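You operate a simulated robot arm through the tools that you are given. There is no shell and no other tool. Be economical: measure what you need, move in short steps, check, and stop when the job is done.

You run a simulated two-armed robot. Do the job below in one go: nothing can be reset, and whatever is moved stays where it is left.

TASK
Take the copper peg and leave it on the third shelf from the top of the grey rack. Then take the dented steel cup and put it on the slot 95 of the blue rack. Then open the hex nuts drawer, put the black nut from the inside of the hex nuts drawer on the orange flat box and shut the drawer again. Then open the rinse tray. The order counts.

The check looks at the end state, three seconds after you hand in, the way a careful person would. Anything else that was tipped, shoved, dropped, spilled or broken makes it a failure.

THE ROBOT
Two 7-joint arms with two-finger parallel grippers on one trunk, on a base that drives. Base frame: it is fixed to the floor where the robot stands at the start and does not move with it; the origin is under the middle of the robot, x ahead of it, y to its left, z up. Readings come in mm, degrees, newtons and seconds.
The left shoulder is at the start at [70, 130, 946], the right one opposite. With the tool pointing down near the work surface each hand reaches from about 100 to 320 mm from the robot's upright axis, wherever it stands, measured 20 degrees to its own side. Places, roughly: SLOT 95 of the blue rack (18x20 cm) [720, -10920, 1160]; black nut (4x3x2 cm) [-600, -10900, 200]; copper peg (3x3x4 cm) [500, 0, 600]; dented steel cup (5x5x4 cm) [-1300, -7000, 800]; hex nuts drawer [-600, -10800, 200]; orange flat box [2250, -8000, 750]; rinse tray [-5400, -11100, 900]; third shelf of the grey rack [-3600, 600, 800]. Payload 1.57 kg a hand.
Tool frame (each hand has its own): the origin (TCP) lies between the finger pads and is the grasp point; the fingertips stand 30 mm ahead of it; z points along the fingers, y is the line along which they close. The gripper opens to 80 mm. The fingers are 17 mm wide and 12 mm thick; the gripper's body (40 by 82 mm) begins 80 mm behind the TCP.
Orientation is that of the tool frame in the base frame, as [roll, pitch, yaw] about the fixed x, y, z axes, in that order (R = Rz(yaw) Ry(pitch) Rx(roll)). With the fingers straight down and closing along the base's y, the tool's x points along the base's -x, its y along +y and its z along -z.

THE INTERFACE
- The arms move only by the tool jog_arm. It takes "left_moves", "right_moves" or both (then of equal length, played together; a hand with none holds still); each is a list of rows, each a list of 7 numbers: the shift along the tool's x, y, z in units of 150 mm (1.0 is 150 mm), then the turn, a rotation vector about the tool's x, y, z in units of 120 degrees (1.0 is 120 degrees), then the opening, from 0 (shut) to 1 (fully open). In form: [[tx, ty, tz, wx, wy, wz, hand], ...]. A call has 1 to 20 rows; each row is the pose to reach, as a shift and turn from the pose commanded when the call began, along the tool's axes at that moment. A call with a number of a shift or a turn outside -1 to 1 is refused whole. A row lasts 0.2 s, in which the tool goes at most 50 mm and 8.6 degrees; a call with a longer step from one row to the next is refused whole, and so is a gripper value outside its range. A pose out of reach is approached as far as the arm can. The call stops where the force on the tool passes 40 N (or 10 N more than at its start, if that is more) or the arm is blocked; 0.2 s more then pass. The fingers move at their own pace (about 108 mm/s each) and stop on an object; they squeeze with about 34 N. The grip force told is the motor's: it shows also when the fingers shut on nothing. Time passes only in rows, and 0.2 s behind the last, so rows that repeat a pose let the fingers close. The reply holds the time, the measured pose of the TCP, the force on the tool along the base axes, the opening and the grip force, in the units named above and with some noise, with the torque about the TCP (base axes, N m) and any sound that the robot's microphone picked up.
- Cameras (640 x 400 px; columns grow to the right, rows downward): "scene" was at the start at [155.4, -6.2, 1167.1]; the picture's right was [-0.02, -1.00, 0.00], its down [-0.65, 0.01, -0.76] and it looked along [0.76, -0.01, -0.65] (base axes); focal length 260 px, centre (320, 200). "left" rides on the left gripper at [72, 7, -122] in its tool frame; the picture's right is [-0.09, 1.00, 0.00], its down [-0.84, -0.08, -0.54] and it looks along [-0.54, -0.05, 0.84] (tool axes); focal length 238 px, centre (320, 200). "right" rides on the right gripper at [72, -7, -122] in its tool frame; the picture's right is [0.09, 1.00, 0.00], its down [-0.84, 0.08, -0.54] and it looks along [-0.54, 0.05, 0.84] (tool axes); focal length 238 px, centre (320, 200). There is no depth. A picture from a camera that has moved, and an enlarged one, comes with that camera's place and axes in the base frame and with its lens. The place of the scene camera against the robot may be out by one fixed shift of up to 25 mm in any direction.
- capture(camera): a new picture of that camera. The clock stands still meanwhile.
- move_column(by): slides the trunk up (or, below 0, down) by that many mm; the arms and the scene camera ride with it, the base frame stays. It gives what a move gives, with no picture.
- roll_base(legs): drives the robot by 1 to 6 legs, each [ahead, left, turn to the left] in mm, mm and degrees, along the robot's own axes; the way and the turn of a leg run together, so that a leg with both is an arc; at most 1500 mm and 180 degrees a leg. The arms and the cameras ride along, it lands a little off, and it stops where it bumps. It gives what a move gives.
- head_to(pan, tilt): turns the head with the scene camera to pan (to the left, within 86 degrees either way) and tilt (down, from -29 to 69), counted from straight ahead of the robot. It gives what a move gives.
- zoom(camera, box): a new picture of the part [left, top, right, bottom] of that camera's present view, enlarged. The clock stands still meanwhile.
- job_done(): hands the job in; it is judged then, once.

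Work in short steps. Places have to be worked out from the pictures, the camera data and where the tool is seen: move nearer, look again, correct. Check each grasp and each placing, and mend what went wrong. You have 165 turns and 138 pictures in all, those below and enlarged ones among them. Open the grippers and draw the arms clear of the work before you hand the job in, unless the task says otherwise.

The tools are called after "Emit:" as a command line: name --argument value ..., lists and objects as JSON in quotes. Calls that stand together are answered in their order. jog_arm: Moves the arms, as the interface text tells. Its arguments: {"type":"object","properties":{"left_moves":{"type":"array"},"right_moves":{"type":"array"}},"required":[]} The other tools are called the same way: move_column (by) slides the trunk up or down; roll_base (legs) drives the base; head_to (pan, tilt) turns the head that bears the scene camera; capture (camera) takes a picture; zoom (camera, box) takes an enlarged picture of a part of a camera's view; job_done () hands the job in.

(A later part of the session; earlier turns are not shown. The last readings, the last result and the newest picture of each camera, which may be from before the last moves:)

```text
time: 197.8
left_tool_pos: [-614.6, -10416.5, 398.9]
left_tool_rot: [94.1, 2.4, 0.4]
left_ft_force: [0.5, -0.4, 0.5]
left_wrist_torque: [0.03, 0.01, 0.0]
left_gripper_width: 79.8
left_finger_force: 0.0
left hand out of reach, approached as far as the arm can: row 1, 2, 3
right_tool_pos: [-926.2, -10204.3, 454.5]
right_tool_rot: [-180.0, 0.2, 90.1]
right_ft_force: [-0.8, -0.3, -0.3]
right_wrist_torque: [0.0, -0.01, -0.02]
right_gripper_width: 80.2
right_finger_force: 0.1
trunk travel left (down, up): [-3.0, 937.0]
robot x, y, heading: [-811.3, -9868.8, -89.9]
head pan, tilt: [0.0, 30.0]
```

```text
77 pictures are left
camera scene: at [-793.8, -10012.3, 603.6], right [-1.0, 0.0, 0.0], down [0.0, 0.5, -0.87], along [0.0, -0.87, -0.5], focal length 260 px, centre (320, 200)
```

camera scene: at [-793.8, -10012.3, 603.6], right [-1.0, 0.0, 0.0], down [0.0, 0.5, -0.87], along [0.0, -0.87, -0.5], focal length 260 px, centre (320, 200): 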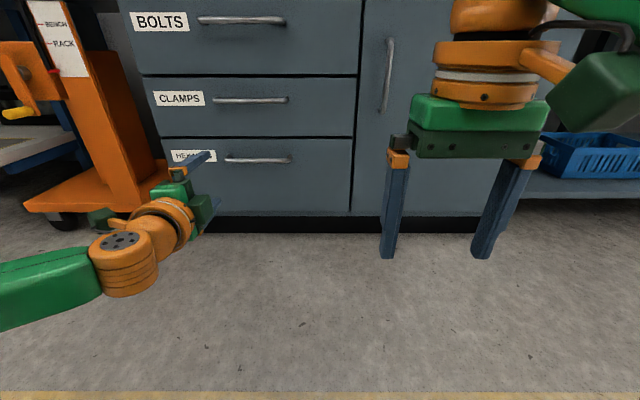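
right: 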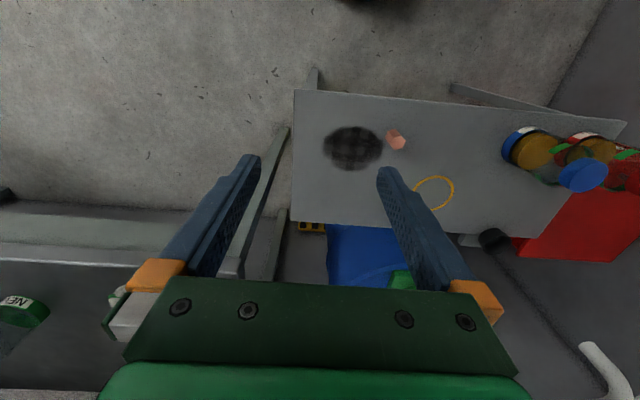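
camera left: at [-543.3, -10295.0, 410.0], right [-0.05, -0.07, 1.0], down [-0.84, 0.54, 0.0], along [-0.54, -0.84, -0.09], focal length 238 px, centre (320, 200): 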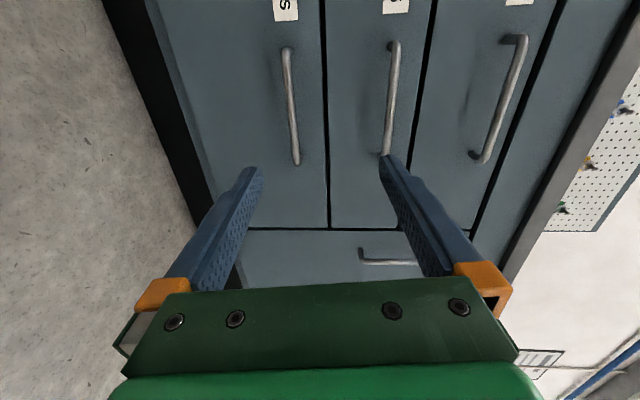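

The handle is at ≈(-622,-10730,320), 79 mm below the hand; the arm is at its limit when stretched, so I pull it back 120 mm and then lower.

Emit:
jog_arm --left_moves '[[0, 0, -0.25, 0, 0, 0, 1], [0, 0, -0.5, 0, 0, 0, 1], [0, 0, -0.75, 0, 0, 0, 1], [0, -0.2, -0.85, 0, 0, 0, 1], [0, -0.4, -0.9, 0, 0, 0, 1], [0, -0.55, -0.9, 0, 0, 0, 1], [0, -0.55, -0.9, 0, 0, 0, 1]]'

```text
time: 199.4
left_tool_pos: [-616.2, -10314.6, 387.4]
left_tool_rot: [94.1, 2.5, 0.5]
left_ft_force: [0.3, 0.0, -0.6]
left_wrist_torque: [-0.03, -0.03, 0.02]
left_gripper_width: 79.8
left_finger_force: 0.0
left hand out of reach, approached as far as the arm can: row 3, 4, 5, 6, 7
right_tool_pos: [-925.1, -10204.0, 454.1]
right_tool_rot: [-180.0, 0.2, 90.1]
right_ft_force: [0.0, 0.1, -0.6]
right_wrist_torque: [-0.01, 0.0, 0.04]
right_gripper_width: 79.9
right_finger_force: 0.0
trunk travel left (down, up): [-3.0, 937.0]
robot x, y, heading: [-812.1, -9864.2, -90.0]
head pan, tilt: [0.0, 30.0]
```

Horizontal can't go lower. A steeper tool is needed; let me inspect the handle's stand-off first.

Emit:
zoom --camera "scene" --box '[160, 130, 360, 230]'

Emit:
zoom --camera "left" --box '[200, 20, 420, 180]'

```text
3.20 times, centred on (260, 180) of scene
camera zoom: at [-793.8, -10012.3, 603.6], right [-1.0, 0.0, 0.0], down [0.0, 0.5, -0.87], along [0.0, -0.87, -0.5], focal length 833 px, centre (512, 264)
```

zoom: 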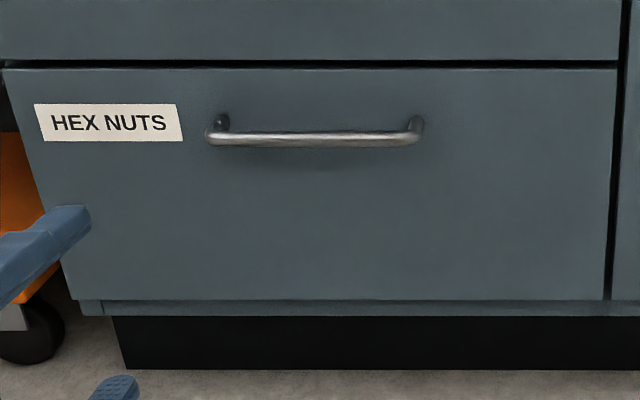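

```text
2.50 times, centred on (310, 100) of left
camera zoom: at [-545.6, -10193.8, 398.9], right [-0.05, -0.07, 1.0], down [-0.84, 0.54, 0.0], along [-0.54, -0.84, -0.09], focal length 596 px, centre (345, 450)
```

zoom: 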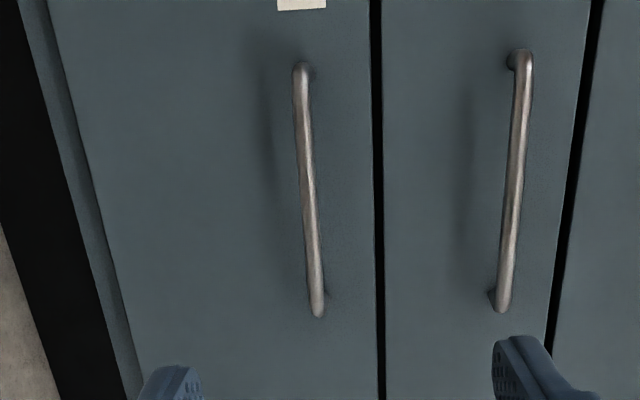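

Bar stands off ~44 mm from the face at y≈-10735, z≈320. I'll grip it with the tool 45° down, closing in the vertical plane, with a small opening. Rotate the left tool to 45° now.

Emit:
jog_arm --left_moves '[[0, 0, 0, 0.057, 0, 0, 0.6], [0, 0, 0, 0.114, 0, 0, 0.45], [0, 0, 0, 0.171, 0, 0, 0.45], [0, 0, 0, 0.228, 0, 0, 0.45], [0, 0, 0, 0.285, 0, 0, 0.45], [0, 0, 0, 0.342, 0, 0, 0.45], [0, 0, 0, 0.342, 0, 0, 0.45]]'

```text
time: 201.0
left_tool_pos: [-685.8, -10261.4, 314.9]
left_tool_rot: [134.3, 2.6, 0.9]
left_ft_force: [0.1, -0.8, -0.2]
left_wrist_torque: [0.0, 0.02, 0.03]
left_gripper_width: 36.3
left_finger_force: 0.1
left hand out of reach, approached as far as the arm can: row 3, 4, 5, 6, 7
right_tool_pos: [-926.6, -10204.1, 453.3]
right_tool_rot: [179.9, 0.2, 90.0]
right_ft_force: [-0.7, -0.1, -0.1]
right_wrist_torque: [0.03, -0.05, 0.01]
right_gripper_width: 79.9
right_finger_force: 0.0
trunk travel left (down, up): [-3.0, 937.0]
robot x, y, heading: [-815.6, -9866.5, -90.0]
head pan, tilt: [0.0, 30.0]
```

Now at 45°, z≈315. I extend forward 80 mm and up 16 mm to a more comfortable pose and check.

Emit:
jog_arm --left_moves '[[0, 0.15, 0.1, 0, 0, 0, 0.45], [0, 0.3, 0.2, 0, 0, 0, 0.45], [0, 0.45, 0.3, 0, 0, 0, 0.45], [0, 0.45, 0.3, 0, 0, 0, 0.45]]'

Emit:
capture --camera "left"

Emit:
capture --camera "scene"

```text
time: 202.0
left_tool_pos: [-697.0, -10311.7, 293.5]
left_tool_rot: [135.0, 2.5, 0.5]
left_ft_force: [0.5, -0.5, 1.1]
left_wrist_torque: [0.01, -0.02, -0.01]
left_gripper_width: 35.8
left_finger_force: 0.0
left hand out of reach, approached as far as the arm can: row 1, 2, 3, 4
right_tool_pos: [-926.3, -10204.2, 452.8]
right_tool_rot: [-180.0, 0.2, 90.2]
right_ft_force: [0.1, -1.4, -0.8]
right_wrist_torque: [-0.03, 0.02, 0.0]
right_gripper_width: 80.0
right_finger_force: 0.0
trunk travel left (down, up): [-3.0, 937.0]
robot x, y, heading: [-812.3, -9868.3, -89.9]
head pan, tilt: [0.0, 30.0]
```

```text
74 pictures are left
camera left: at [-622.4, -10229.3, 380.4], right [-0.06, -0.7, 0.71], down [-0.83, 0.43, 0.36], along [-0.56, -0.56, -0.61], focal length 238 px, centre (320, 200)
```

left: 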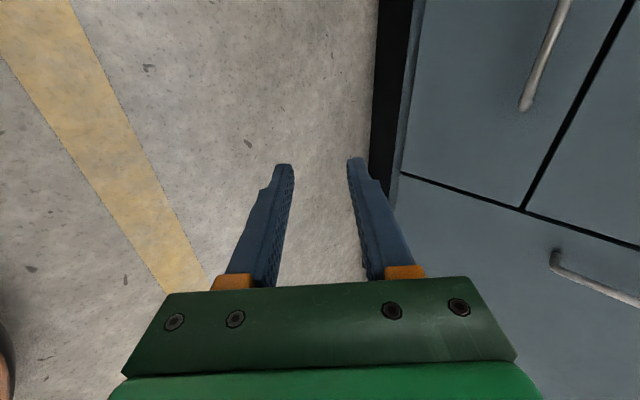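

```text
73 pictures are left
camera scene: at [-793.8, -10012.3, 603.6], right [-1.0, 0.0, 0.0], down [0.0, 0.5, -0.87], along [0.0, -0.87, -0.5], focal length 260 px, centre (320, 200)
```

scene: 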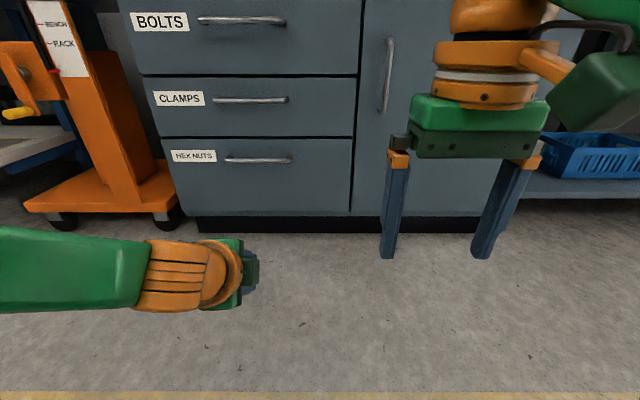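

The rolled wrist is near its limits. Better: roll back to the normal 45° pose and hook the bar with the closed fingertips from above. Rolling back now.

Emit:
jog_arm --left_moves '[[0, 0, 0, 0, 0, -0.0625, 0.2], [0, 0, 0, 0, 0, -0.125, 0], [0, 0, 0, 0, 0, -0.1875, 0], [0, 0, 0, 0, 0, -0.25, 0], [0, 0, 0, 0, 0, -0.3125, 0], [0, 0, 0, 0, 0, -0.375, 0], [0, 0, 0, 0, 0, -0.4375, 0], [0, 0, 0, 0, 0, -0.5, 0], [0, 0, 0, 0, 0, -0.5625, 0], [0, 0, 0, 0, 0, -0.625, 0], [0, 0, 0, 0, 0, -0.6875, 0], [0, 0, 0, 0, 0, -0.75, 0], [0, 0, 0, 0, 0, -0.75, 0]]'

```text
time: 204.8
left_tool_pos: [-697.2, -10311.9, 295.4]
left_tool_rot: [-176.6, 44.7, 93.0]
left_ft_force: [0.6, 0.1, 0.3]
left_wrist_torque: [0.02, 0.01, 0.01]
left_gripper_width: 0.1
left_finger_force: 21.4
right_tool_pos: [-925.6, -10204.5, 454.1]
right_tool_rot: [179.9, 0.2, 90.1]
right_ft_force: [-0.3, -0.7, -0.9]
right_wrist_torque: [-0.01, 0.03, 0.0]
right_gripper_width: 80.0
right_finger_force: 0.1
trunk travel left (down, up): [-3.0, 937.0]
robot x, y, heading: [-812.1, -9865.0, -90.1]
head pan, tilt: [0.0, 30.0]
```

Back to the normal roll. I steepen to 55°, raise the trunk 90 mm, and move in front of the handle.

Emit:
jog_arm --left_moves '[[0, 0, 0, 0, 0.042, 0, 0], [0, 0, 0, 0, 0.083, 0, 0], [0, 0, 0, 0, 0.083, 0, 0]]'

Emit:
move_column --by 90

Emit:
roll_base --legs '[[300, 75, 0]]'

Emit:
capture --camera "left"

Emit:
capture --camera "scene"

```text
time: 205.6
left_tool_pos: [-695.9, -10310.9, 295.2]
left_tool_rot: [-177.0, 34.7, 92.2]
left_ft_force: [0.8, 0.6, 0.0]
left_wrist_torque: [-0.01, -0.02, -0.01]
left_gripper_width: 0.0
left_finger_force: 21.1
right_tool_pos: [-925.6, -10204.1, 453.4]
right_tool_rot: [-179.9, 0.2, 90.1]
right_ft_force: [-0.3, 0.3, -0.6]
right_wrist_torque: [0.01, -0.01, -0.01]
right_gripper_width: 80.2
right_finger_force: 0.0
trunk travel left (down, up): [-3.0, 937.0]
robot x, y, heading: [-820.6, -9869.2, -90.0]
head pan, tilt: [0.0, 30.0]
```

```text
time: 206.8
left_tool_pos: [-697.4, -10310.7, 384.4]
left_tool_rot: [-176.9, 34.9, 92.2]
left_ft_force: [-0.1, 0.4, -0.2]
left_wrist_torque: [0.0, -0.01, 0.02]
left_gripper_width: 0.0
left_finger_force: 20.7
right_tool_pos: [-924.7, -10204.3, 542.2]
right_tool_rot: [-179.9, 0.2, 90.1]
right_ft_force: [0.3, 0.1, 0.3]
right_wrist_torque: [-0.01, -0.01, 0.01]
right_gripper_width: 80.2
right_finger_force: 0.1
trunk travel left (down, up): [-93.0, 847.0]
robot x, y, heading: [-815.0, -9861.3, -89.9]
head pan, tilt: [0.0, 30.0]
```

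```text
time: 208.9
left_tool_pos: [-623.1, -10608.7, 385.6]
left_tool_rot: [-176.9, 34.9, 92.0]
left_ft_force: [0.0, 0.5, 0.0]
left_wrist_torque: [0.0, 0.02, -0.01]
left_gripper_width: 0.2
left_finger_force: 21.2
right_tool_pos: [-850.9, -10501.3, 543.5]
right_tool_rot: [180.0, 0.2, 89.9]
right_ft_force: [-0.1, -0.6, 0.5]
right_wrist_torque: [-0.01, -0.02, 0.03]
right_gripper_width: 80.0
right_finger_force: 0.1
trunk travel left (down, up): [-93.0, 847.0]
robot x, y, heading: [-737.8, -10163.1, -89.8]
head pan, tilt: [0.0, 30.0]
```

```text
72 pictures are left
camera left: at [-615.0, -10480.4, 443.0], right [1.0, -0.07, 0.01], down [-0.04, -0.38, 0.93], along [-0.06, -0.92, -0.38], focal length 238 px, centre (320, 200)
```

left: 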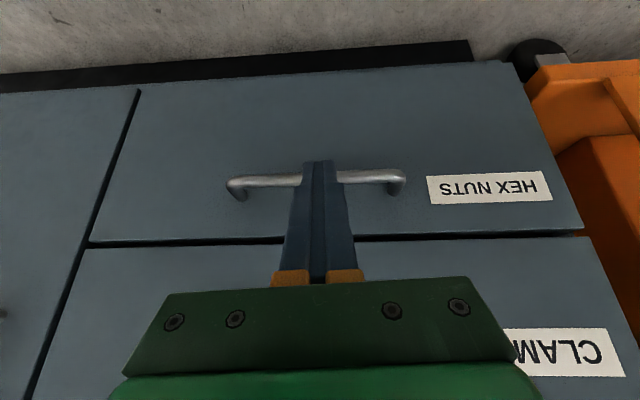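

```text
71 pictures are left
camera scene: at [-718.9, -10310.0, 693.6], right [-1.0, 0.0, 0.0], down [0.0, 0.5, -0.87], along [0.0, -0.87, -0.5], focal length 260 px, centre (320, 200)
```

scene: 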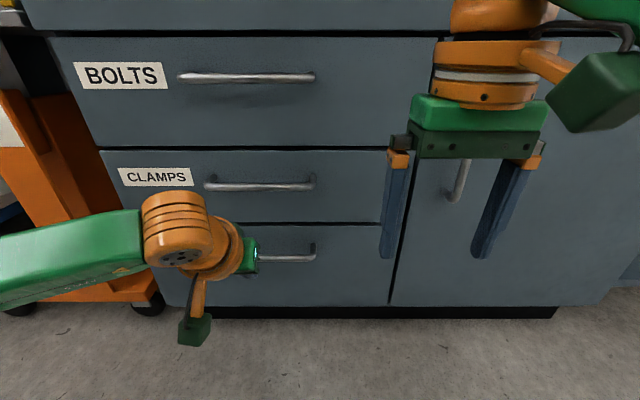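

Bar ≈(-620,-10728,314), face ≈-10780. I move 118 mm forward above the bar.

Emit:
roll_base --legs '[[118, 0, 0]]'

Emit:
capture --camera "left"

```text
time: 210.2
left_tool_pos: [-624.1, -10714.5, 383.4]
left_tool_rot: [-177.4, 34.2, 91.4]
left_ft_force: [0.1, 4.6, -0.8]
left_wrist_torque: [-0.38, 0.03, -0.05]
left_gripper_width: 0.0
left_finger_force: 21.0
right_tool_pos: [-851.5, -10611.8, 543.3]
right_tool_rot: [179.9, 0.1, 89.8]
right_ft_force: [-0.3, 0.4, -0.1]
right_wrist_torque: [0.0, 0.02, -0.04]
right_gripper_width: 79.9
right_finger_force: 0.0
trunk travel left (down, up): [-93.0, 847.0]
robot x, y, heading: [-740.1, -10273.6, -90.0]
head pan, tilt: [0.0, 30.0]
stopped in leg 1: the force on the tool passed its limit at 104 N (the readings are from after the stop); the commanded pose is now the measured one
```

```text
70 pictures are left
camera left: at [-614.9, -10586.9, 442.7], right [1.0, -0.08, 0.01], down [-0.04, -0.39, 0.92], along [-0.06, -0.92, -0.39], focal length 238 px, centre (320, 200)
```

left: 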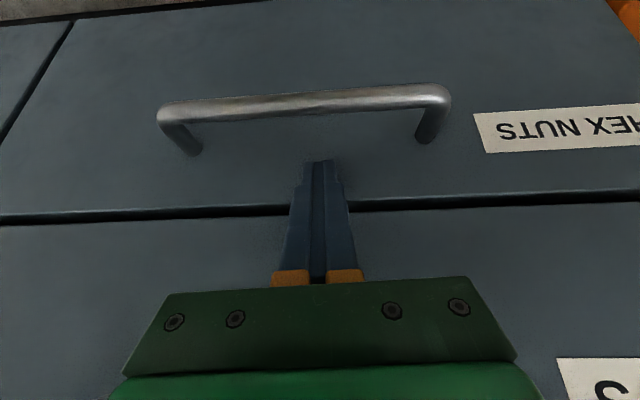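

The fingertip met the drawer face: face y≈-10740, so the bar is at ≈(-10698, z 330). I retreat 10 mm and lower 30 mm to get behind the bar.

Emit:
jog_arm --left_moves '[[0.055, 0, -0.037, 0, 0, 0, 0], [0.055, 0, -0.037, 0, 0, 0, 0], [0.092, 0, 0.018, 0, 0, 0, 0], [0.13, 0, 0.073, 0, 0, 0, 0], [0.167, 0, 0.128, 0, 0, 0, 0], [0.167, 0, 0.128, 0, 0, 0, 0]]'

Emit:
capture --camera "left"

```text
time: 211.6
left_tool_pos: [-623.3, -10704.8, 352.8]
left_tool_rot: [-177.4, 34.1, 91.6]
left_ft_force: [-0.6, -0.7, -0.1]
left_wrist_torque: [0.02, -0.03, -0.02]
left_gripper_width: 0.0
left_finger_force: 21.4
right_tool_pos: [-850.9, -10611.6, 543.0]
right_tool_rot: [179.9, 0.1, 89.9]
right_ft_force: [-0.3, 0.1, 0.4]
right_wrist_torque: [-0.03, 0.02, 0.0]
right_gripper_width: 79.9
right_finger_force: 0.1
trunk travel left (down, up): [-93.0, 847.0]
robot x, y, heading: [-740.2, -10276.7, -89.9]
head pan, tilt: [0.0, 30.0]
```

```text
69 pictures are left
camera left: at [-615.4, -10578.0, 412.6], right [1.0, -0.08, 0.01], down [-0.04, -0.39, 0.92], along [-0.06, -0.92, -0.39], focal length 238 px, centre (320, 200)
```

left: 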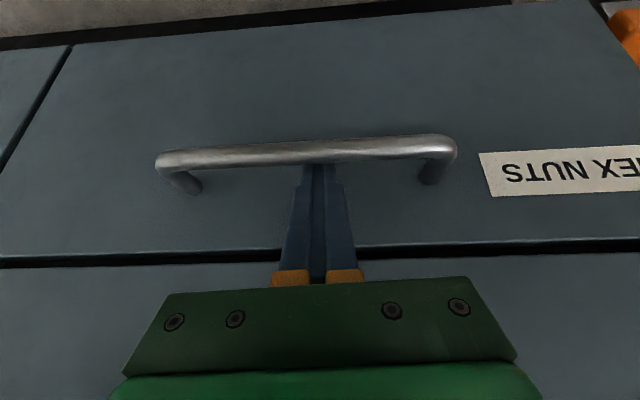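

The tips are just behind the bar. I lower 14 mm more for a firm hook and then pull back a little to test.

Emit:
jog_arm --left_moves '[[0.026, 0, 0.039, 0, 0, 0, 0], [0.052, 0, 0.077, 0, 0, 0, 0], [0.052, 0, 0.077, 0, 0, 0, 0]]'

Emit:
roll_base --legs '[[-60, 0, 0]]'

Emit:
capture --camera "left"

Emit:
capture --camera "scene"

```text
time: 212.4
left_tool_pos: [-623.9, -10705.1, 339.0]
left_tool_rot: [-177.4, 34.1, 91.6]
left_ft_force: [0.5, -1.0, 0.8]
left_wrist_torque: [0.04, -0.01, -0.02]
left_gripper_width: 0.0
left_finger_force: 22.0
right_tool_pos: [-850.6, -10611.2, 543.5]
right_tool_rot: [179.8, 0.0, 89.9]
right_ft_force: [0.6, -0.7, -0.1]
right_wrist_torque: [0.03, 0.01, 0.0]
right_gripper_width: 80.3
right_finger_force: 0.1
trunk travel left (down, up): [-93.0, 847.0]
robot x, y, heading: [-737.1, -10276.6, -90.3]
head pan, tilt: [0.0, 30.0]
```

```text
time: 213.3
left_tool_pos: [-625.0, -10645.8, 337.9]
left_tool_rot: [-177.3, 34.1, 91.4]
left_ft_force: [0.3, 1.1, -1.8]
left_wrist_torque: [0.01, 0.01, -0.03]
left_gripper_width: 0.0
left_finger_force: 21.2
right_tool_pos: [-851.2, -10551.1, 543.0]
right_tool_rot: [179.9, 0.1, 90.0]
right_ft_force: [0.0, -0.1, -0.2]
right_wrist_torque: [-0.03, 0.0, -0.03]
right_gripper_width: 80.2
right_finger_force: 0.0
trunk travel left (down, up): [-93.0, 847.0]
robot x, y, heading: [-741.0, -10215.1, -90.0]
head pan, tilt: [0.0, 30.0]
```

```text
68 pictures are left
camera left: at [-616.4, -10517.8, 398.5], right [1.0, -0.08, 0.01], down [-0.04, -0.39, 0.92], along [-0.06, -0.92, -0.39], focal length 238 px, centre (320, 200)
```

left: 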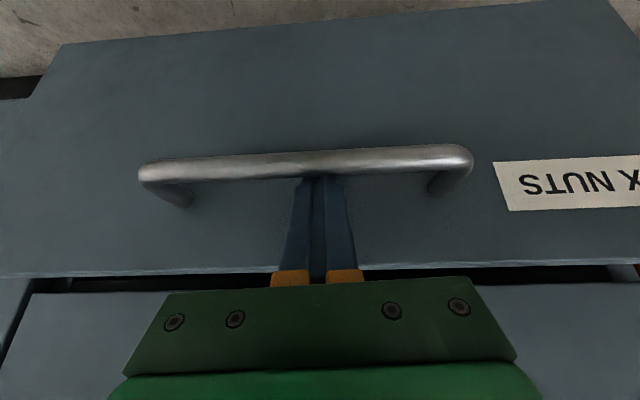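

```text
67 pictures are left
camera scene: at [-718.7, -10360.0, 693.5], right [-1.0, 0.0, 0.0], down [0.0, 0.5, -0.87], along [0.0, -0.87, -0.5], focal length 260 px, centre (320, 200)
```

scene: 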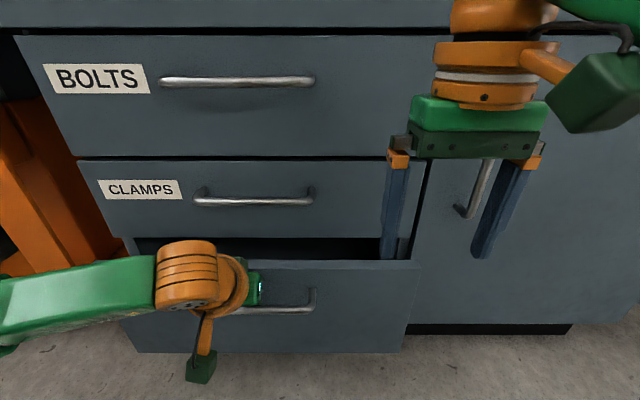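

It opens. I pull another 180 mm.

Emit:
roll_base --legs '[[-180, 0, 0]]'

Emit:
capture --camera "scene"

```text
time: 214.8
left_tool_pos: [-625.6, -10465.8, 338.5]
left_tool_rot: [-177.5, 34.2, 91.4]
left_ft_force: [-0.4, 1.6, -1.2]
left_wrist_torque: [0.04, 0.02, 0.03]
left_gripper_width: 0.1
left_finger_force: 21.3
right_tool_pos: [-851.1, -10372.6, 543.5]
right_tool_rot: [-180.0, 0.0, 89.9]
right_ft_force: [-0.8, -0.1, 0.7]
right_wrist_torque: [-0.03, -0.01, 0.0]
right_gripper_width: 79.9
right_finger_force: 0.2
trunk travel left (down, up): [-93.0, 847.0]
robot x, y, heading: [-742.3, -10032.5, -90.1]
head pan, tilt: [0.0, 30.0]
```

```text
66 pictures are left
camera scene: at [-719.0, -10180.0, 693.5], right [-1.0, 0.0, 0.0], down [0.0, 0.5, -0.87], along [0.0, -0.87, -0.5], focal length 260 px, centre (320, 200)
```

scene: 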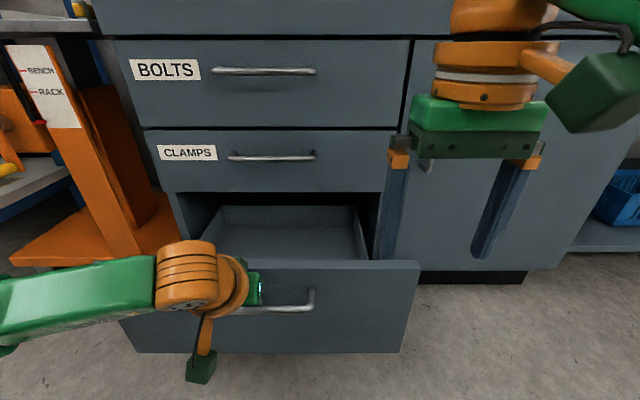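

Drawer is out ~240 mm. I unhook by raising the trunk and look into the drawer from above.

Emit:
move_column --by 250

Emit:
head_to --pan 10 --tilt 50

Emit:
capture --camera "scene"

Emit:
capture --camera "left"

```text
time: 217.4
left_tool_pos: [-624.2, -10464.6, 590.3]
left_tool_rot: [-177.5, 34.1, 91.4]
left_ft_force: [-0.4, 0.5, 0.0]
left_wrist_torque: [-0.02, -0.02, -0.02]
left_gripper_width: 0.0
left_finger_force: 21.3
right_tool_pos: [-851.8, -10372.6, 792.9]
right_tool_rot: [179.9, 0.1, 89.9]
right_ft_force: [-0.6, -0.8, -0.7]
right_wrist_torque: [0.0, 0.03, 0.01]
right_gripper_width: 80.3
right_finger_force: 0.3
trunk travel left (down, up): [-343.0, 597.0]
robot x, y, heading: [-739.9, -10032.5, -90.0]
head pan, tilt: [0.0, 30.0]
```

```text
time: 218.3
left_tool_pos: [-625.3, -10464.7, 588.3]
left_tool_rot: [-177.4, 34.1, 91.3]
left_ft_force: [-0.4, 0.1, 0.2]
left_wrist_torque: [0.03, 0.0, 0.0]
left_gripper_width: 0.0
left_finger_force: 21.0
right_tool_pos: [-852.1, -10371.6, 793.1]
right_tool_rot: [180.0, 0.1, 89.9]
right_ft_force: [-0.3, -0.5, -0.1]
right_wrist_torque: [0.0, 0.01, -0.03]
right_gripper_width: 79.8
right_finger_force: 0.0
trunk travel left (down, up): [-343.0, 597.0]
robot x, y, heading: [-740.8, -10034.2, -90.1]
head pan, tilt: [10.0, 50.0]
```

```text
65 pictures are left
camera scene: at [-705.7, -10165.5, 914.1], right [-0.98, -0.17, 0.0], down [-0.13, 0.75, -0.64], along [0.11, -0.63, -0.77], focal length 260 px, centre (320, 200)
```

scene: 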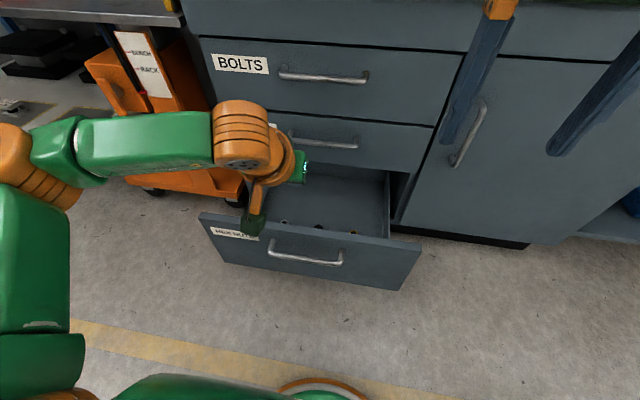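

```text
64 pictures are left
camera left: at [-617.0, -10337.9, 648.5], right [1.0, -0.08, 0.01], down [-0.04, -0.39, 0.92], along [-0.07, -0.92, -0.39], focal length 238 px, centre (320, 200)
```

left: 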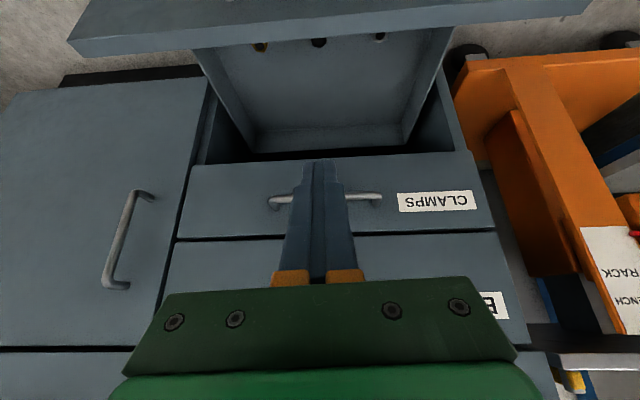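

Three nuts lie inside; the middle one seems black. I zoom to confirm and look down at my own base to know its size.

Emit:
zoom --camera "left" --box '[220, 10, 420, 110]'

Emit:
head_to --pan 0 --tilt 69

Emit:
capture --camera "scene"

```text
3.20 times, centred on (320, 60) of left
camera zoom: at [-617.0, -10337.9, 648.5], right [1.0, -0.08, 0.01], down [-0.04, -0.39, 0.92], along [-0.07, -0.92, -0.39], focal length 763 px, centre (320, 648)
```

zoom: 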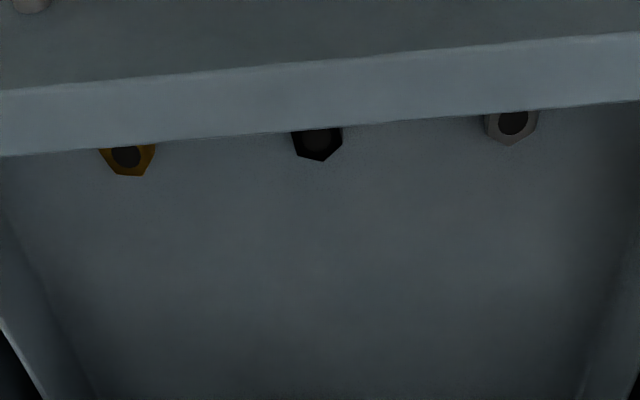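

```text
time: 219.1
left_tool_pos: [-625.7, -10465.5, 587.4]
left_tool_rot: [-177.4, 34.1, 91.4]
left_ft_force: [0.1, -0.2, -0.8]
left_wrist_torque: [0.0, -0.01, -0.02]
left_gripper_width: 0.0
left_finger_force: 21.7
right_tool_pos: [-850.4, -10372.2, 792.9]
right_tool_rot: [-180.0, 0.1, 89.9]
right_ft_force: [-0.9, 0.2, 1.1]
right_wrist_torque: [-0.02, -0.01, 0.0]
right_gripper_width: 80.0
right_finger_force: 0.0
trunk travel left (down, up): [-343.0, 597.0]
robot x, y, heading: [-737.7, -10037.3, -90.0]
head pan, tilt: [0.0, 68.8]
```

```text
62 pictures are left
camera scene: at [-719.0, -10145.6, 892.1], right [-1.0, 0.0, 0.0], down [0.0, 0.93, -0.36], along [0.0, -0.36, -0.93], focal length 260 px, centre (320, 200)
```

scene: 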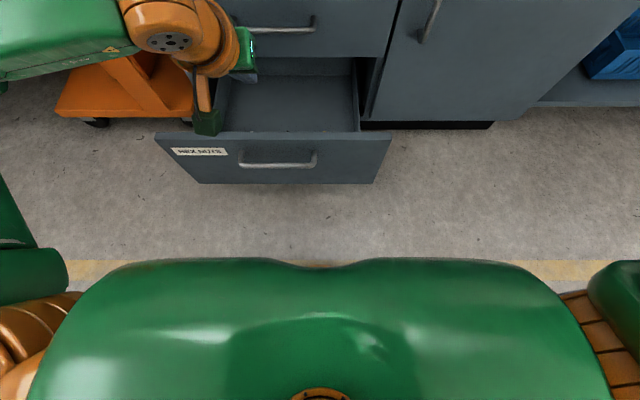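

The black nut is the middle one, ≈(-640,-10652,~172), ~145 mm behind the 386-high front panel, so I want a vertical tool. I test whether the left arm reaches 470 mm ahead at 170 mm below its shoulder with the tool vertical, here in free air.

Emit:
jog_arm --left_moves '[[0, 0, 0.09, 0, 0.057, 0, 1], [0, 0, 0.18, 0, 0.114, 0, 1], [0, 0, 0.27, 0, 0.171, 0, 1], [0, 0, 0.36, 0, 0.228, 0, 1], [0, 0, 0.446, 0, 0.285, 0, 1], [0, 0, 0.446, 0, 0.285, 0, 1]]'

Emit:
capture --camera "left"

```text
time: 220.5
left_tool_pos: [-628.0, -10503.7, 532.7]
left_tool_rot: [-177.8, -0.1, 89.8]
left_ft_force: [-0.7, 0.9, -0.4]
left_wrist_torque: [-0.02, -0.01, -0.02]
left_gripper_width: 80.1
left_finger_force: 0.1
right_tool_pos: [-850.1, -10371.6, 793.8]
right_tool_rot: [180.0, 0.1, 89.9]
right_ft_force: [-0.5, -0.5, -0.9]
right_wrist_torque: [-0.01, 0.04, 0.02]
right_gripper_width: 79.8
right_finger_force: 0.1
trunk travel left (down, up): [-343.0, 597.0]
robot x, y, heading: [-743.4, -10036.9, -90.0]
head pan, tilt: [0.0, 68.8]
```

```text
61 pictures are left
camera left: at [-617.2, -10431.6, 654.6], right [0.99, -0.09, -0.04], down [-0.06, -0.84, 0.54], along [-0.08, -0.54, -0.84], focal length 238 px, centre (320, 200)
```

left: 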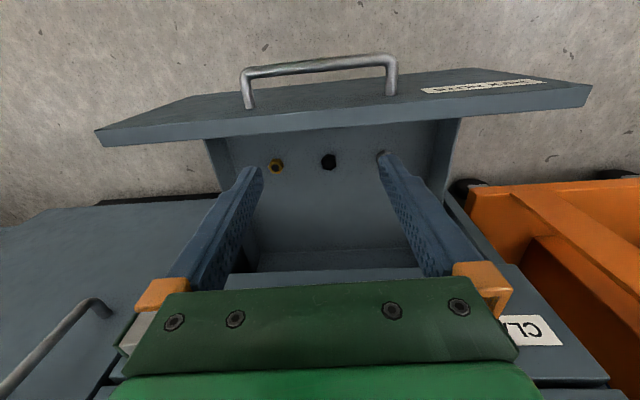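

The pose is reachable. Nut now ≈(-632,-10630,~205). I advance the base 120 mm (base edge stays clear of the handle) and look.

Emit:
roll_base --legs '[[120, -4, 0]]'

Emit:
capture --camera "left"

Emit:
capture --camera "scene"

```text
time: 221.7
left_tool_pos: [-632.2, -10622.0, 533.5]
left_tool_rot: [-177.9, -0.1, 89.9]
left_ft_force: [0.6, 0.6, -0.2]
left_wrist_torque: [0.03, -0.03, -0.04]
left_gripper_width: 80.0
left_finger_force: 0.0
right_tool_pos: [-855.0, -10492.1, 792.0]
right_tool_rot: [180.0, 0.1, 89.7]
right_ft_force: [0.4, -0.7, -0.4]
right_wrist_torque: [-0.03, 0.01, -0.01]
right_gripper_width: 80.0
right_finger_force: 0.0
trunk travel left (down, up): [-343.0, 597.0]
robot x, y, heading: [-741.9, -10153.9, -90.1]
head pan, tilt: [0.0, 68.8]
```

```text
60 pictures are left
camera left: at [-621.5, -10551.1, 654.4], right [0.99, -0.09, -0.04], down [-0.06, -0.84, 0.54], along [-0.08, -0.54, -0.84], focal length 238 px, centre (320, 200)
```

left: 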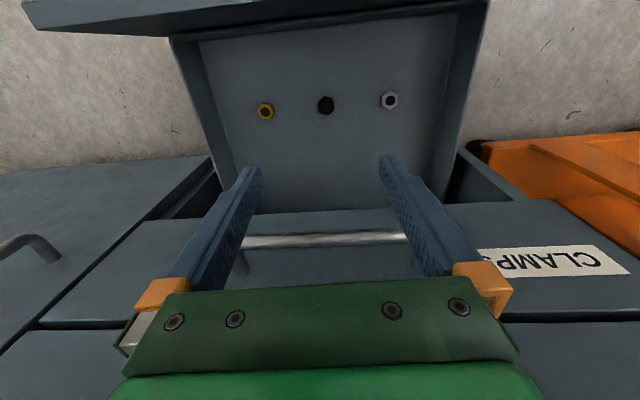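

```text
59 pictures are left
camera scene: at [-723.2, -10264.9, 892.0], right [-1.0, 0.0, 0.0], down [0.0, 0.93, -0.36], along [0.0, -0.36, -0.93], focal length 260 px, centre (320, 200)
```

scene: 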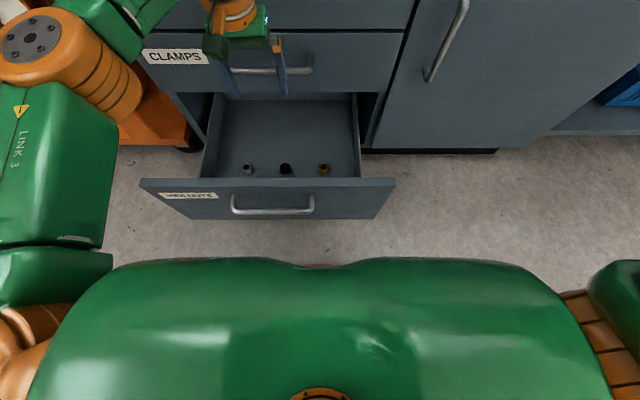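

Nut ≈(-637,-10647), drawer floor ≈160. To keep the wrist off the clamps handle I lean the tool 10° back, shift forward 25 mm, then lower the trunk in two steps.

Emit:
jog_arm --left_moves '[[0, 0, 0, 0, -0.042, 0, 1], [-0.05, -0.01, 0, 0, -0.083, 0, 1], [-0.167, -0.033, 0, 0, -0.083, 0, 1], [-0.167, -0.033, 0, 0, -0.083, 0, 1]]'

Emit:
move_column --by -200

Emit:
capture --camera "left"

Emit:
capture --camera "scene"

```text
time: 222.7
left_tool_pos: [-638.8, -10647.1, 533.5]
left_tool_rot: [-177.8, 9.9, 90.3]
left_ft_force: [-0.9, -0.7, -0.5]
left_wrist_torque: [0.0, -0.01, 0.01]
left_gripper_width: 80.3
left_finger_force: 0.0
right_tool_pos: [-855.6, -10490.3, 793.4]
right_tool_rot: [-180.0, 0.1, 89.8]
right_ft_force: [-0.3, 0.3, -0.1]
right_wrist_torque: [0.02, -0.01, 0.01]
right_gripper_width: 79.7
right_finger_force: 0.1
trunk travel left (down, up): [-343.0, 597.0]
robot x, y, heading: [-742.7, -10153.0, -90.0]
head pan, tilt: [0.0, 68.8]
```

```text
time: 224.9
left_tool_pos: [-636.9, -10647.1, 333.5]
left_tool_rot: [-177.8, 9.9, 90.3]
left_ft_force: [-0.3, 0.2, -0.3]
left_wrist_torque: [0.02, 0.03, 0.01]
left_gripper_width: 80.1
left_finger_force: 0.0
right_tool_pos: [-855.2, -10490.8, 594.2]
right_tool_rot: [180.0, 0.1, 89.9]
right_ft_force: [-0.3, 0.2, 0.1]
right_wrist_torque: [-0.01, -0.01, -0.01]
right_gripper_width: 80.2
right_finger_force: 0.0
trunk travel left (down, up): [-143.0, 797.0]
robot x, y, heading: [-743.4, -10153.1, -90.3]
head pan, tilt: [0.0, 68.8]
```

```text
58 pictures are left
camera left: at [-627.4, -10556.2, 440.9], right [1.0, -0.09, -0.02], down [-0.05, -0.73, 0.68], along [-0.08, -0.68, -0.73], focal length 238 px, centre (320, 200)
```

left: 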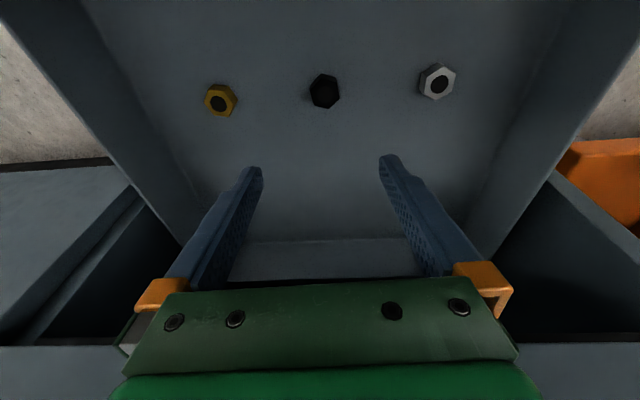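

```text
57 pictures are left
camera scene: at [-723.2, -10264.4, 692.1], right [-1.0, 0.0, 0.0], down [0.0, 0.93, -0.36], along [0.0, -0.36, -0.93], focal length 260 px, centre (320, 200)
```

scene: 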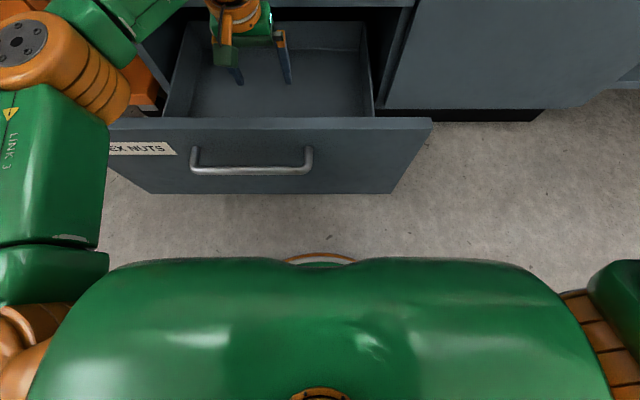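

Nut triangulated (-637,-10645,~172); hand is right above. I lower the trunk 133 mm, then check before closing.

Emit:
move_column --by -130

Emit:
capture --camera "left"

```text
time: 226.5
left_tool_pos: [-636.6, -10645.9, 222.2]
left_tool_rot: [-178.3, 11.7, 90.5]
left_ft_force: [1.3, 0.1, -0.4]
left_wrist_torque: [0.03, -0.01, 0.03]
left_gripper_width: 80.2
left_finger_force: 0.0
right_tool_pos: [-857.0, -10483.3, 472.0]
right_tool_rot: [179.4, 1.4, 90.0]
right_ft_force: [-0.2, 0.9, -0.2]
right_wrist_torque: [-0.04, -0.01, -0.02]
right_gripper_width: 80.2
right_finger_force: 0.1
trunk travel left (down, up): [-13.0, 927.0]
robot x, y, heading: [-746.8, -10152.6, -89.8]
head pan, tilt: [0.0, 68.8]
```

```text
56 pictures are left
camera left: at [-626.8, -10551.7, 326.4], right [1.0, -0.09, -0.01], down [-0.06, -0.71, 0.7], along [-0.07, -0.7, -0.71], focal length 238 px, centre (320, 200)
```

left: 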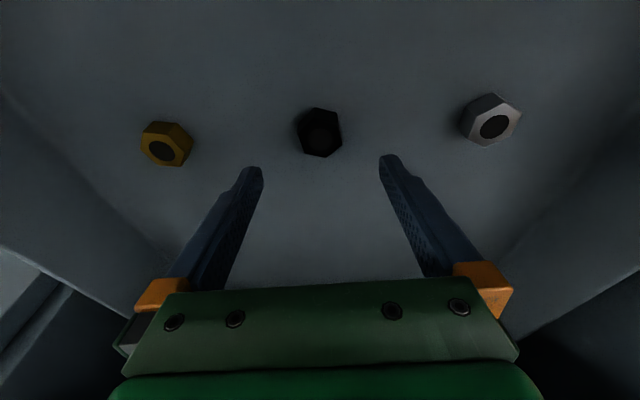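

Readings show the robot tilting slightly (tool pitch changed by ~1.8°): something presses. I raise the trunk back 40 mm and look.

Emit:
move_column --by 40

Emit:
capture --camera "scene"

Emit:
head_to --pan 60 --tilt 55

Emit:
capture --camera "scene"

```text
time: 227.3
left_tool_pos: [-638.6, -10647.7, 242.7]
left_tool_rot: [-177.9, 9.8, 90.3]
left_ft_force: [0.5, 0.5, 0.1]
left_wrist_torque: [-0.03, -0.04, 0.0]
left_gripper_width: 79.9
left_finger_force: 0.1
right_tool_pos: [-856.5, -10491.3, 501.6]
right_tool_rot: [180.0, 0.0, 89.7]
right_ft_force: [-0.5, -1.1, -0.4]
right_wrist_torque: [0.01, 0.03, -0.02]
right_gripper_width: 80.0
right_finger_force: 0.1
trunk travel left (down, up): [-53.0, 887.0]
robot x, y, heading: [-742.0, -10155.9, -89.8]
head pan, tilt: [0.0, 68.8]
```

```text
55 pictures are left
camera scene: at [-723.7, -10264.6, 601.7], right [-1.0, 0.0, 0.0], down [0.0, 0.93, -0.36], along [0.0, -0.36, -0.93], focal length 260 px, centre (320, 200)
```

scene: 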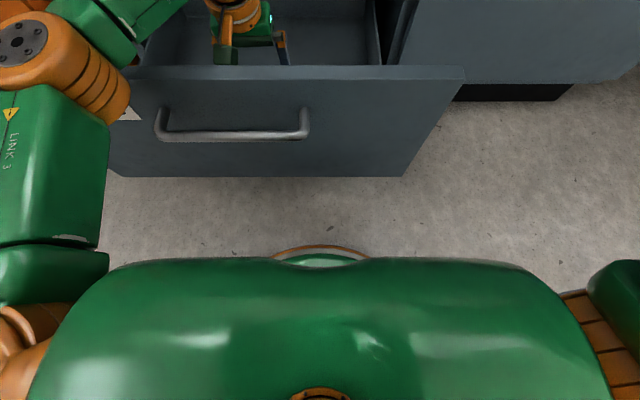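

```text
time: 228.6
left_tool_pos: [-637.6, -10647.8, 243.1]
left_tool_rot: [-177.8, 9.9, 90.3]
left_ft_force: [0.2, 0.6, -0.3]
left_wrist_torque: [0.03, 0.0, -0.02]
left_gripper_width: 80.0
left_finger_force: 0.1
right_tool_pos: [-856.3, -10490.5, 503.7]
right_tool_rot: [179.9, 0.1, 89.8]
right_ft_force: [1.0, 0.1, 0.4]
right_wrist_torque: [0.02, 0.0, -0.01]
right_gripper_width: 80.3
right_finger_force: 0.1
trunk travel left (down, up): [-53.0, 887.0]
robot x, y, heading: [-745.6, -10156.3, -89.9]
head pan, tilt: [60.0, 55.0]
```

```text
54 pictures are left
camera scene: at [-660.7, -10244.7, 617.5], right [-0.5, -0.87, 0.0], down [-0.71, 0.41, -0.57], along [0.5, -0.29, -0.82], focal length 260 px, centre (320, 200)
```

scene: 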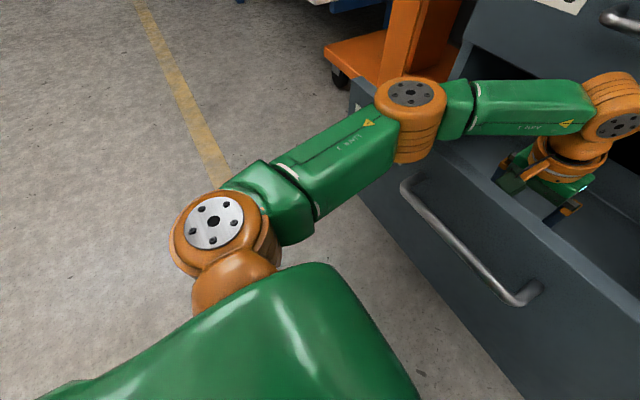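

The left elbow came to rest on the drawer's front panel. I keep the trunk higher (+25) and lower the hand with the arm instead.

Emit:
move_column --by 25

Emit:
jog_arm --left_moves '[[0.03, 0, 0.1, 0, 0, 0, 1], [0.05, 0, 0.2, 0, 0, 0, 1], [0.07, 0, 0.3, 0, 0, 0, 1], [0.07, 0, 0.3, 0, 0, 0, 1]]'

Emit:
capture --camera "scene"

```text
time: 229.3
left_tool_pos: [-636.9, -10647.2, 268.8]
left_tool_rot: [-177.8, 9.8, 90.2]
left_ft_force: [0.5, -0.4, -0.1]
left_wrist_torque: [0.03, 0.02, -0.02]
left_gripper_width: 80.2
left_finger_force: 0.1
right_tool_pos: [-854.6, -10490.9, 527.3]
right_tool_rot: [-180.0, 0.1, 89.9]
right_ft_force: [-0.5, -0.4, 0.0]
right_wrist_torque: [-0.01, 0.04, -0.01]
right_gripper_width: 80.1
right_finger_force: 0.0
trunk travel left (down, up): [-78.0, 862.0]
robot x, y, heading: [-746.4, -10153.3, -89.9]
head pan, tilt: [60.0, 55.0]
```

```text
time: 230.3
left_tool_pos: [-639.5, -10644.4, 223.3]
left_tool_rot: [-177.8, 9.9, 90.2]
left_ft_force: [0.6, -0.6, -0.2]
left_wrist_torque: [0.02, 0.0, 0.01]
left_gripper_width: 80.2
left_finger_force: 0.1
right_tool_pos: [-856.3, -10491.7, 528.6]
right_tool_rot: [180.0, 0.1, 89.7]
right_ft_force: [-0.7, 0.0, 0.5]
right_wrist_torque: [0.01, 0.0, -0.05]
right_gripper_width: 80.0
right_finger_force: 0.1
trunk travel left (down, up): [-78.0, 862.0]
robot x, y, heading: [-746.5, -10156.0, -90.1]
head pan, tilt: [60.0, 55.0]
```

```text
53 pictures are left
camera scene: at [-660.7, -10244.7, 642.5], right [-0.5, -0.87, 0.0], down [-0.71, 0.41, -0.57], along [0.5, -0.29, -0.82], focal length 260 px, centre (320, 200)
```

scene: 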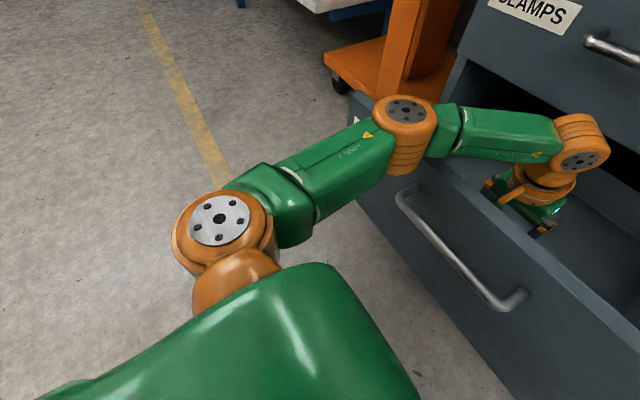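

Works freely. I add another 20 mm of trunk height and lower the hand by arm to z≈197.

Emit:
move_column --by 20

Emit:
jog_arm --left_moves '[[0.018, 0, 0.1, 0, 0, 0, 1], [0.036, 0, 0.2, 0, 0, 0, 1], [0.054, 0, 0.3, 0, 0, 0, 1], [0.054, 0, 0.3, 0, 0, 0, 1]]'

Emit:
capture --camera "left"

```text
time: 231.0
left_tool_pos: [-639.0, -10645.0, 242.1]
left_tool_rot: [-177.8, 10.0, 90.3]
left_ft_force: [0.4, 0.6, 0.0]
left_wrist_torque: [0.02, 0.04, -0.01]
left_gripper_width: 80.0
left_finger_force: 0.0
right_tool_pos: [-856.3, -10490.6, 548.9]
right_tool_rot: [-180.0, 0.1, 89.8]
right_ft_force: [0.9, -0.8, 0.3]
right_wrist_torque: [0.01, 0.03, 0.03]
right_gripper_width: 79.9
right_finger_force: 0.0
trunk travel left (down, up): [-98.0, 842.0]
robot x, y, heading: [-747.3, -10155.1, -90.0]
head pan, tilt: [60.0, 55.0]
```

```text
time: 232.0
left_tool_pos: [-640.9, -10645.1, 197.5]
left_tool_rot: [-177.8, 9.9, 90.3]
left_ft_force: [0.2, -0.4, 0.0]
left_wrist_torque: [-0.04, -0.01, 0.01]
left_gripper_width: 80.0
left_finger_force: 0.0
right_tool_pos: [-855.7, -10489.4, 548.4]
right_tool_rot: [179.9, 0.1, 89.8]
right_ft_force: [1.1, -1.0, 0.8]
right_wrist_torque: [-0.03, 0.02, 0.01]
right_gripper_width: 80.1
right_finger_force: 0.1
trunk travel left (down, up): [-98.0, 842.0]
robot x, y, heading: [-744.3, -10155.4, -90.1]
head pan, tilt: [60.0, 55.0]
```

```text
52 pictures are left
camera left: at [-630.8, -10553.7, 304.2], right [1.0, -0.09, -0.02], down [-0.05, -0.73, 0.68], along [-0.08, -0.68, -0.73], focal length 238 px, centre (320, 200)
```

left: 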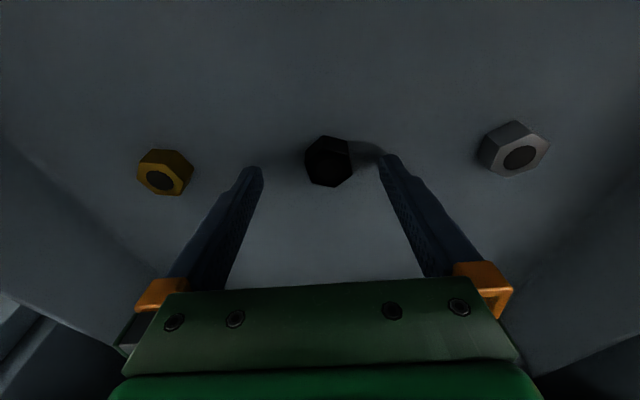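

Nut is between the tips, about 6 mm towards the front. I shift back 6 mm, go 6 mm lower, watching force.

Emit:
jog_arm --left_moves '[[0.04, 0, 0, 0, 0, 0, 1], [0.045, 0, 0.02, 0, 0, 0, 1], [0.047, 0, 0.036, 0, 0, 0, 1], [0.047, 0, 0.036, 0, 0, 0, 1]]'

Emit:
capture --camera "left"

```text
time: 233.0
left_tool_pos: [-640.9, -10638.7, 191.4]
left_tool_rot: [-177.8, 10.0, 90.3]
left_ft_force: [0.1, -0.1, -0.9]
left_wrist_torque: [0.02, 0.01, -0.01]
left_gripper_width: 80.0
left_finger_force: 0.0
right_tool_pos: [-856.3, -10491.6, 549.0]
right_tool_rot: [180.0, 0.1, 89.8]
right_ft_force: [-0.8, 0.7, 0.3]
right_wrist_torque: [-0.02, -0.02, -0.02]
right_gripper_width: 80.0
right_finger_force: 0.0
trunk travel left (down, up): [-98.0, 842.0]
robot x, y, heading: [-743.4, -10153.1, -90.1]
head pan, tilt: [60.0, 55.0]
```

```text
51 pictures are left
camera left: at [-631.5, -10547.5, 297.6], right [1.0, -0.09, -0.02], down [-0.05, -0.73, 0.68], along [-0.08, -0.68, -0.73], focal length 238 px, centre (320, 200)
```

left: 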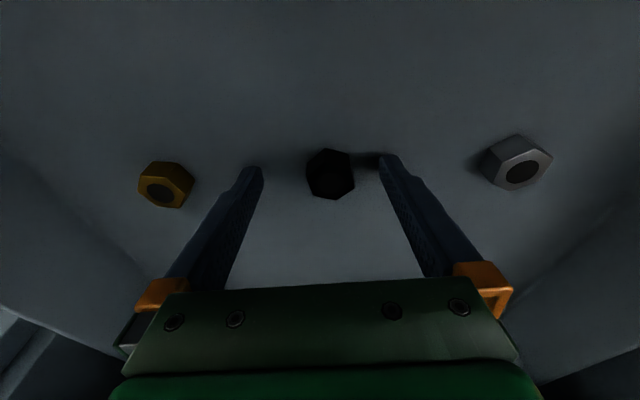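

Aligned now. I shift 5 mm sideways, 3 mm down and close.

Emit:
jog_arm --left_moves '[[0.003, 0.033, 0.018, 0, 0, 0, 1], [0.003, 0.033, 0.018, 0, 0, 0, 0.6], [0.003, 0.033, 0.018, 0, 0, 0, 0.3], [0.003, 0.033, 0.018, 0, 0, 0, 0], [0.003, 0.033, 0.018, 0, 0, 0, 0], [0.003, 0.033, 0.018, 0, 0, 0, 0]]'

Emit:
capture --camera "left"

```text
time: 234.4
left_tool_pos: [-636.2, -10638.7, 188.0]
left_tool_rot: [-177.8, 9.8, 90.4]
left_ft_force: [0.7, 0.0, 0.6]
left_wrist_torque: [-0.01, 0.04, 0.01]
left_gripper_width: 28.8
left_finger_force: 34.5
right_tool_pos: [-855.6, -10491.0, 548.0]
right_tool_rot: [179.9, 0.1, 89.7]
right_ft_force: [-0.4, -0.3, 0.0]
right_wrist_torque: [0.03, 0.01, 0.01]
right_gripper_width: 80.0
right_finger_force: 0.1
trunk travel left (down, up): [-98.0, 842.0]
robot x, y, heading: [-744.2, -10150.1, -90.0]
head pan, tilt: [60.0, 55.0]
```

```text
50 pictures are left
camera left: at [-626.5, -10547.5, 294.8], right [1.0, -0.09, -0.02], down [-0.05, -0.73, 0.68], along [-0.08, -0.68, -0.73], focal length 238 px, centre (320, 200)
```

left: 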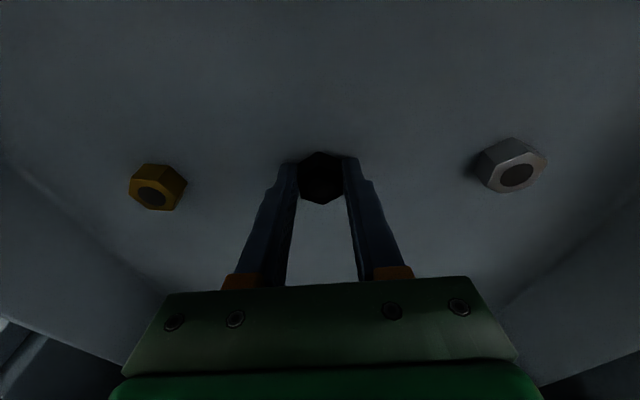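

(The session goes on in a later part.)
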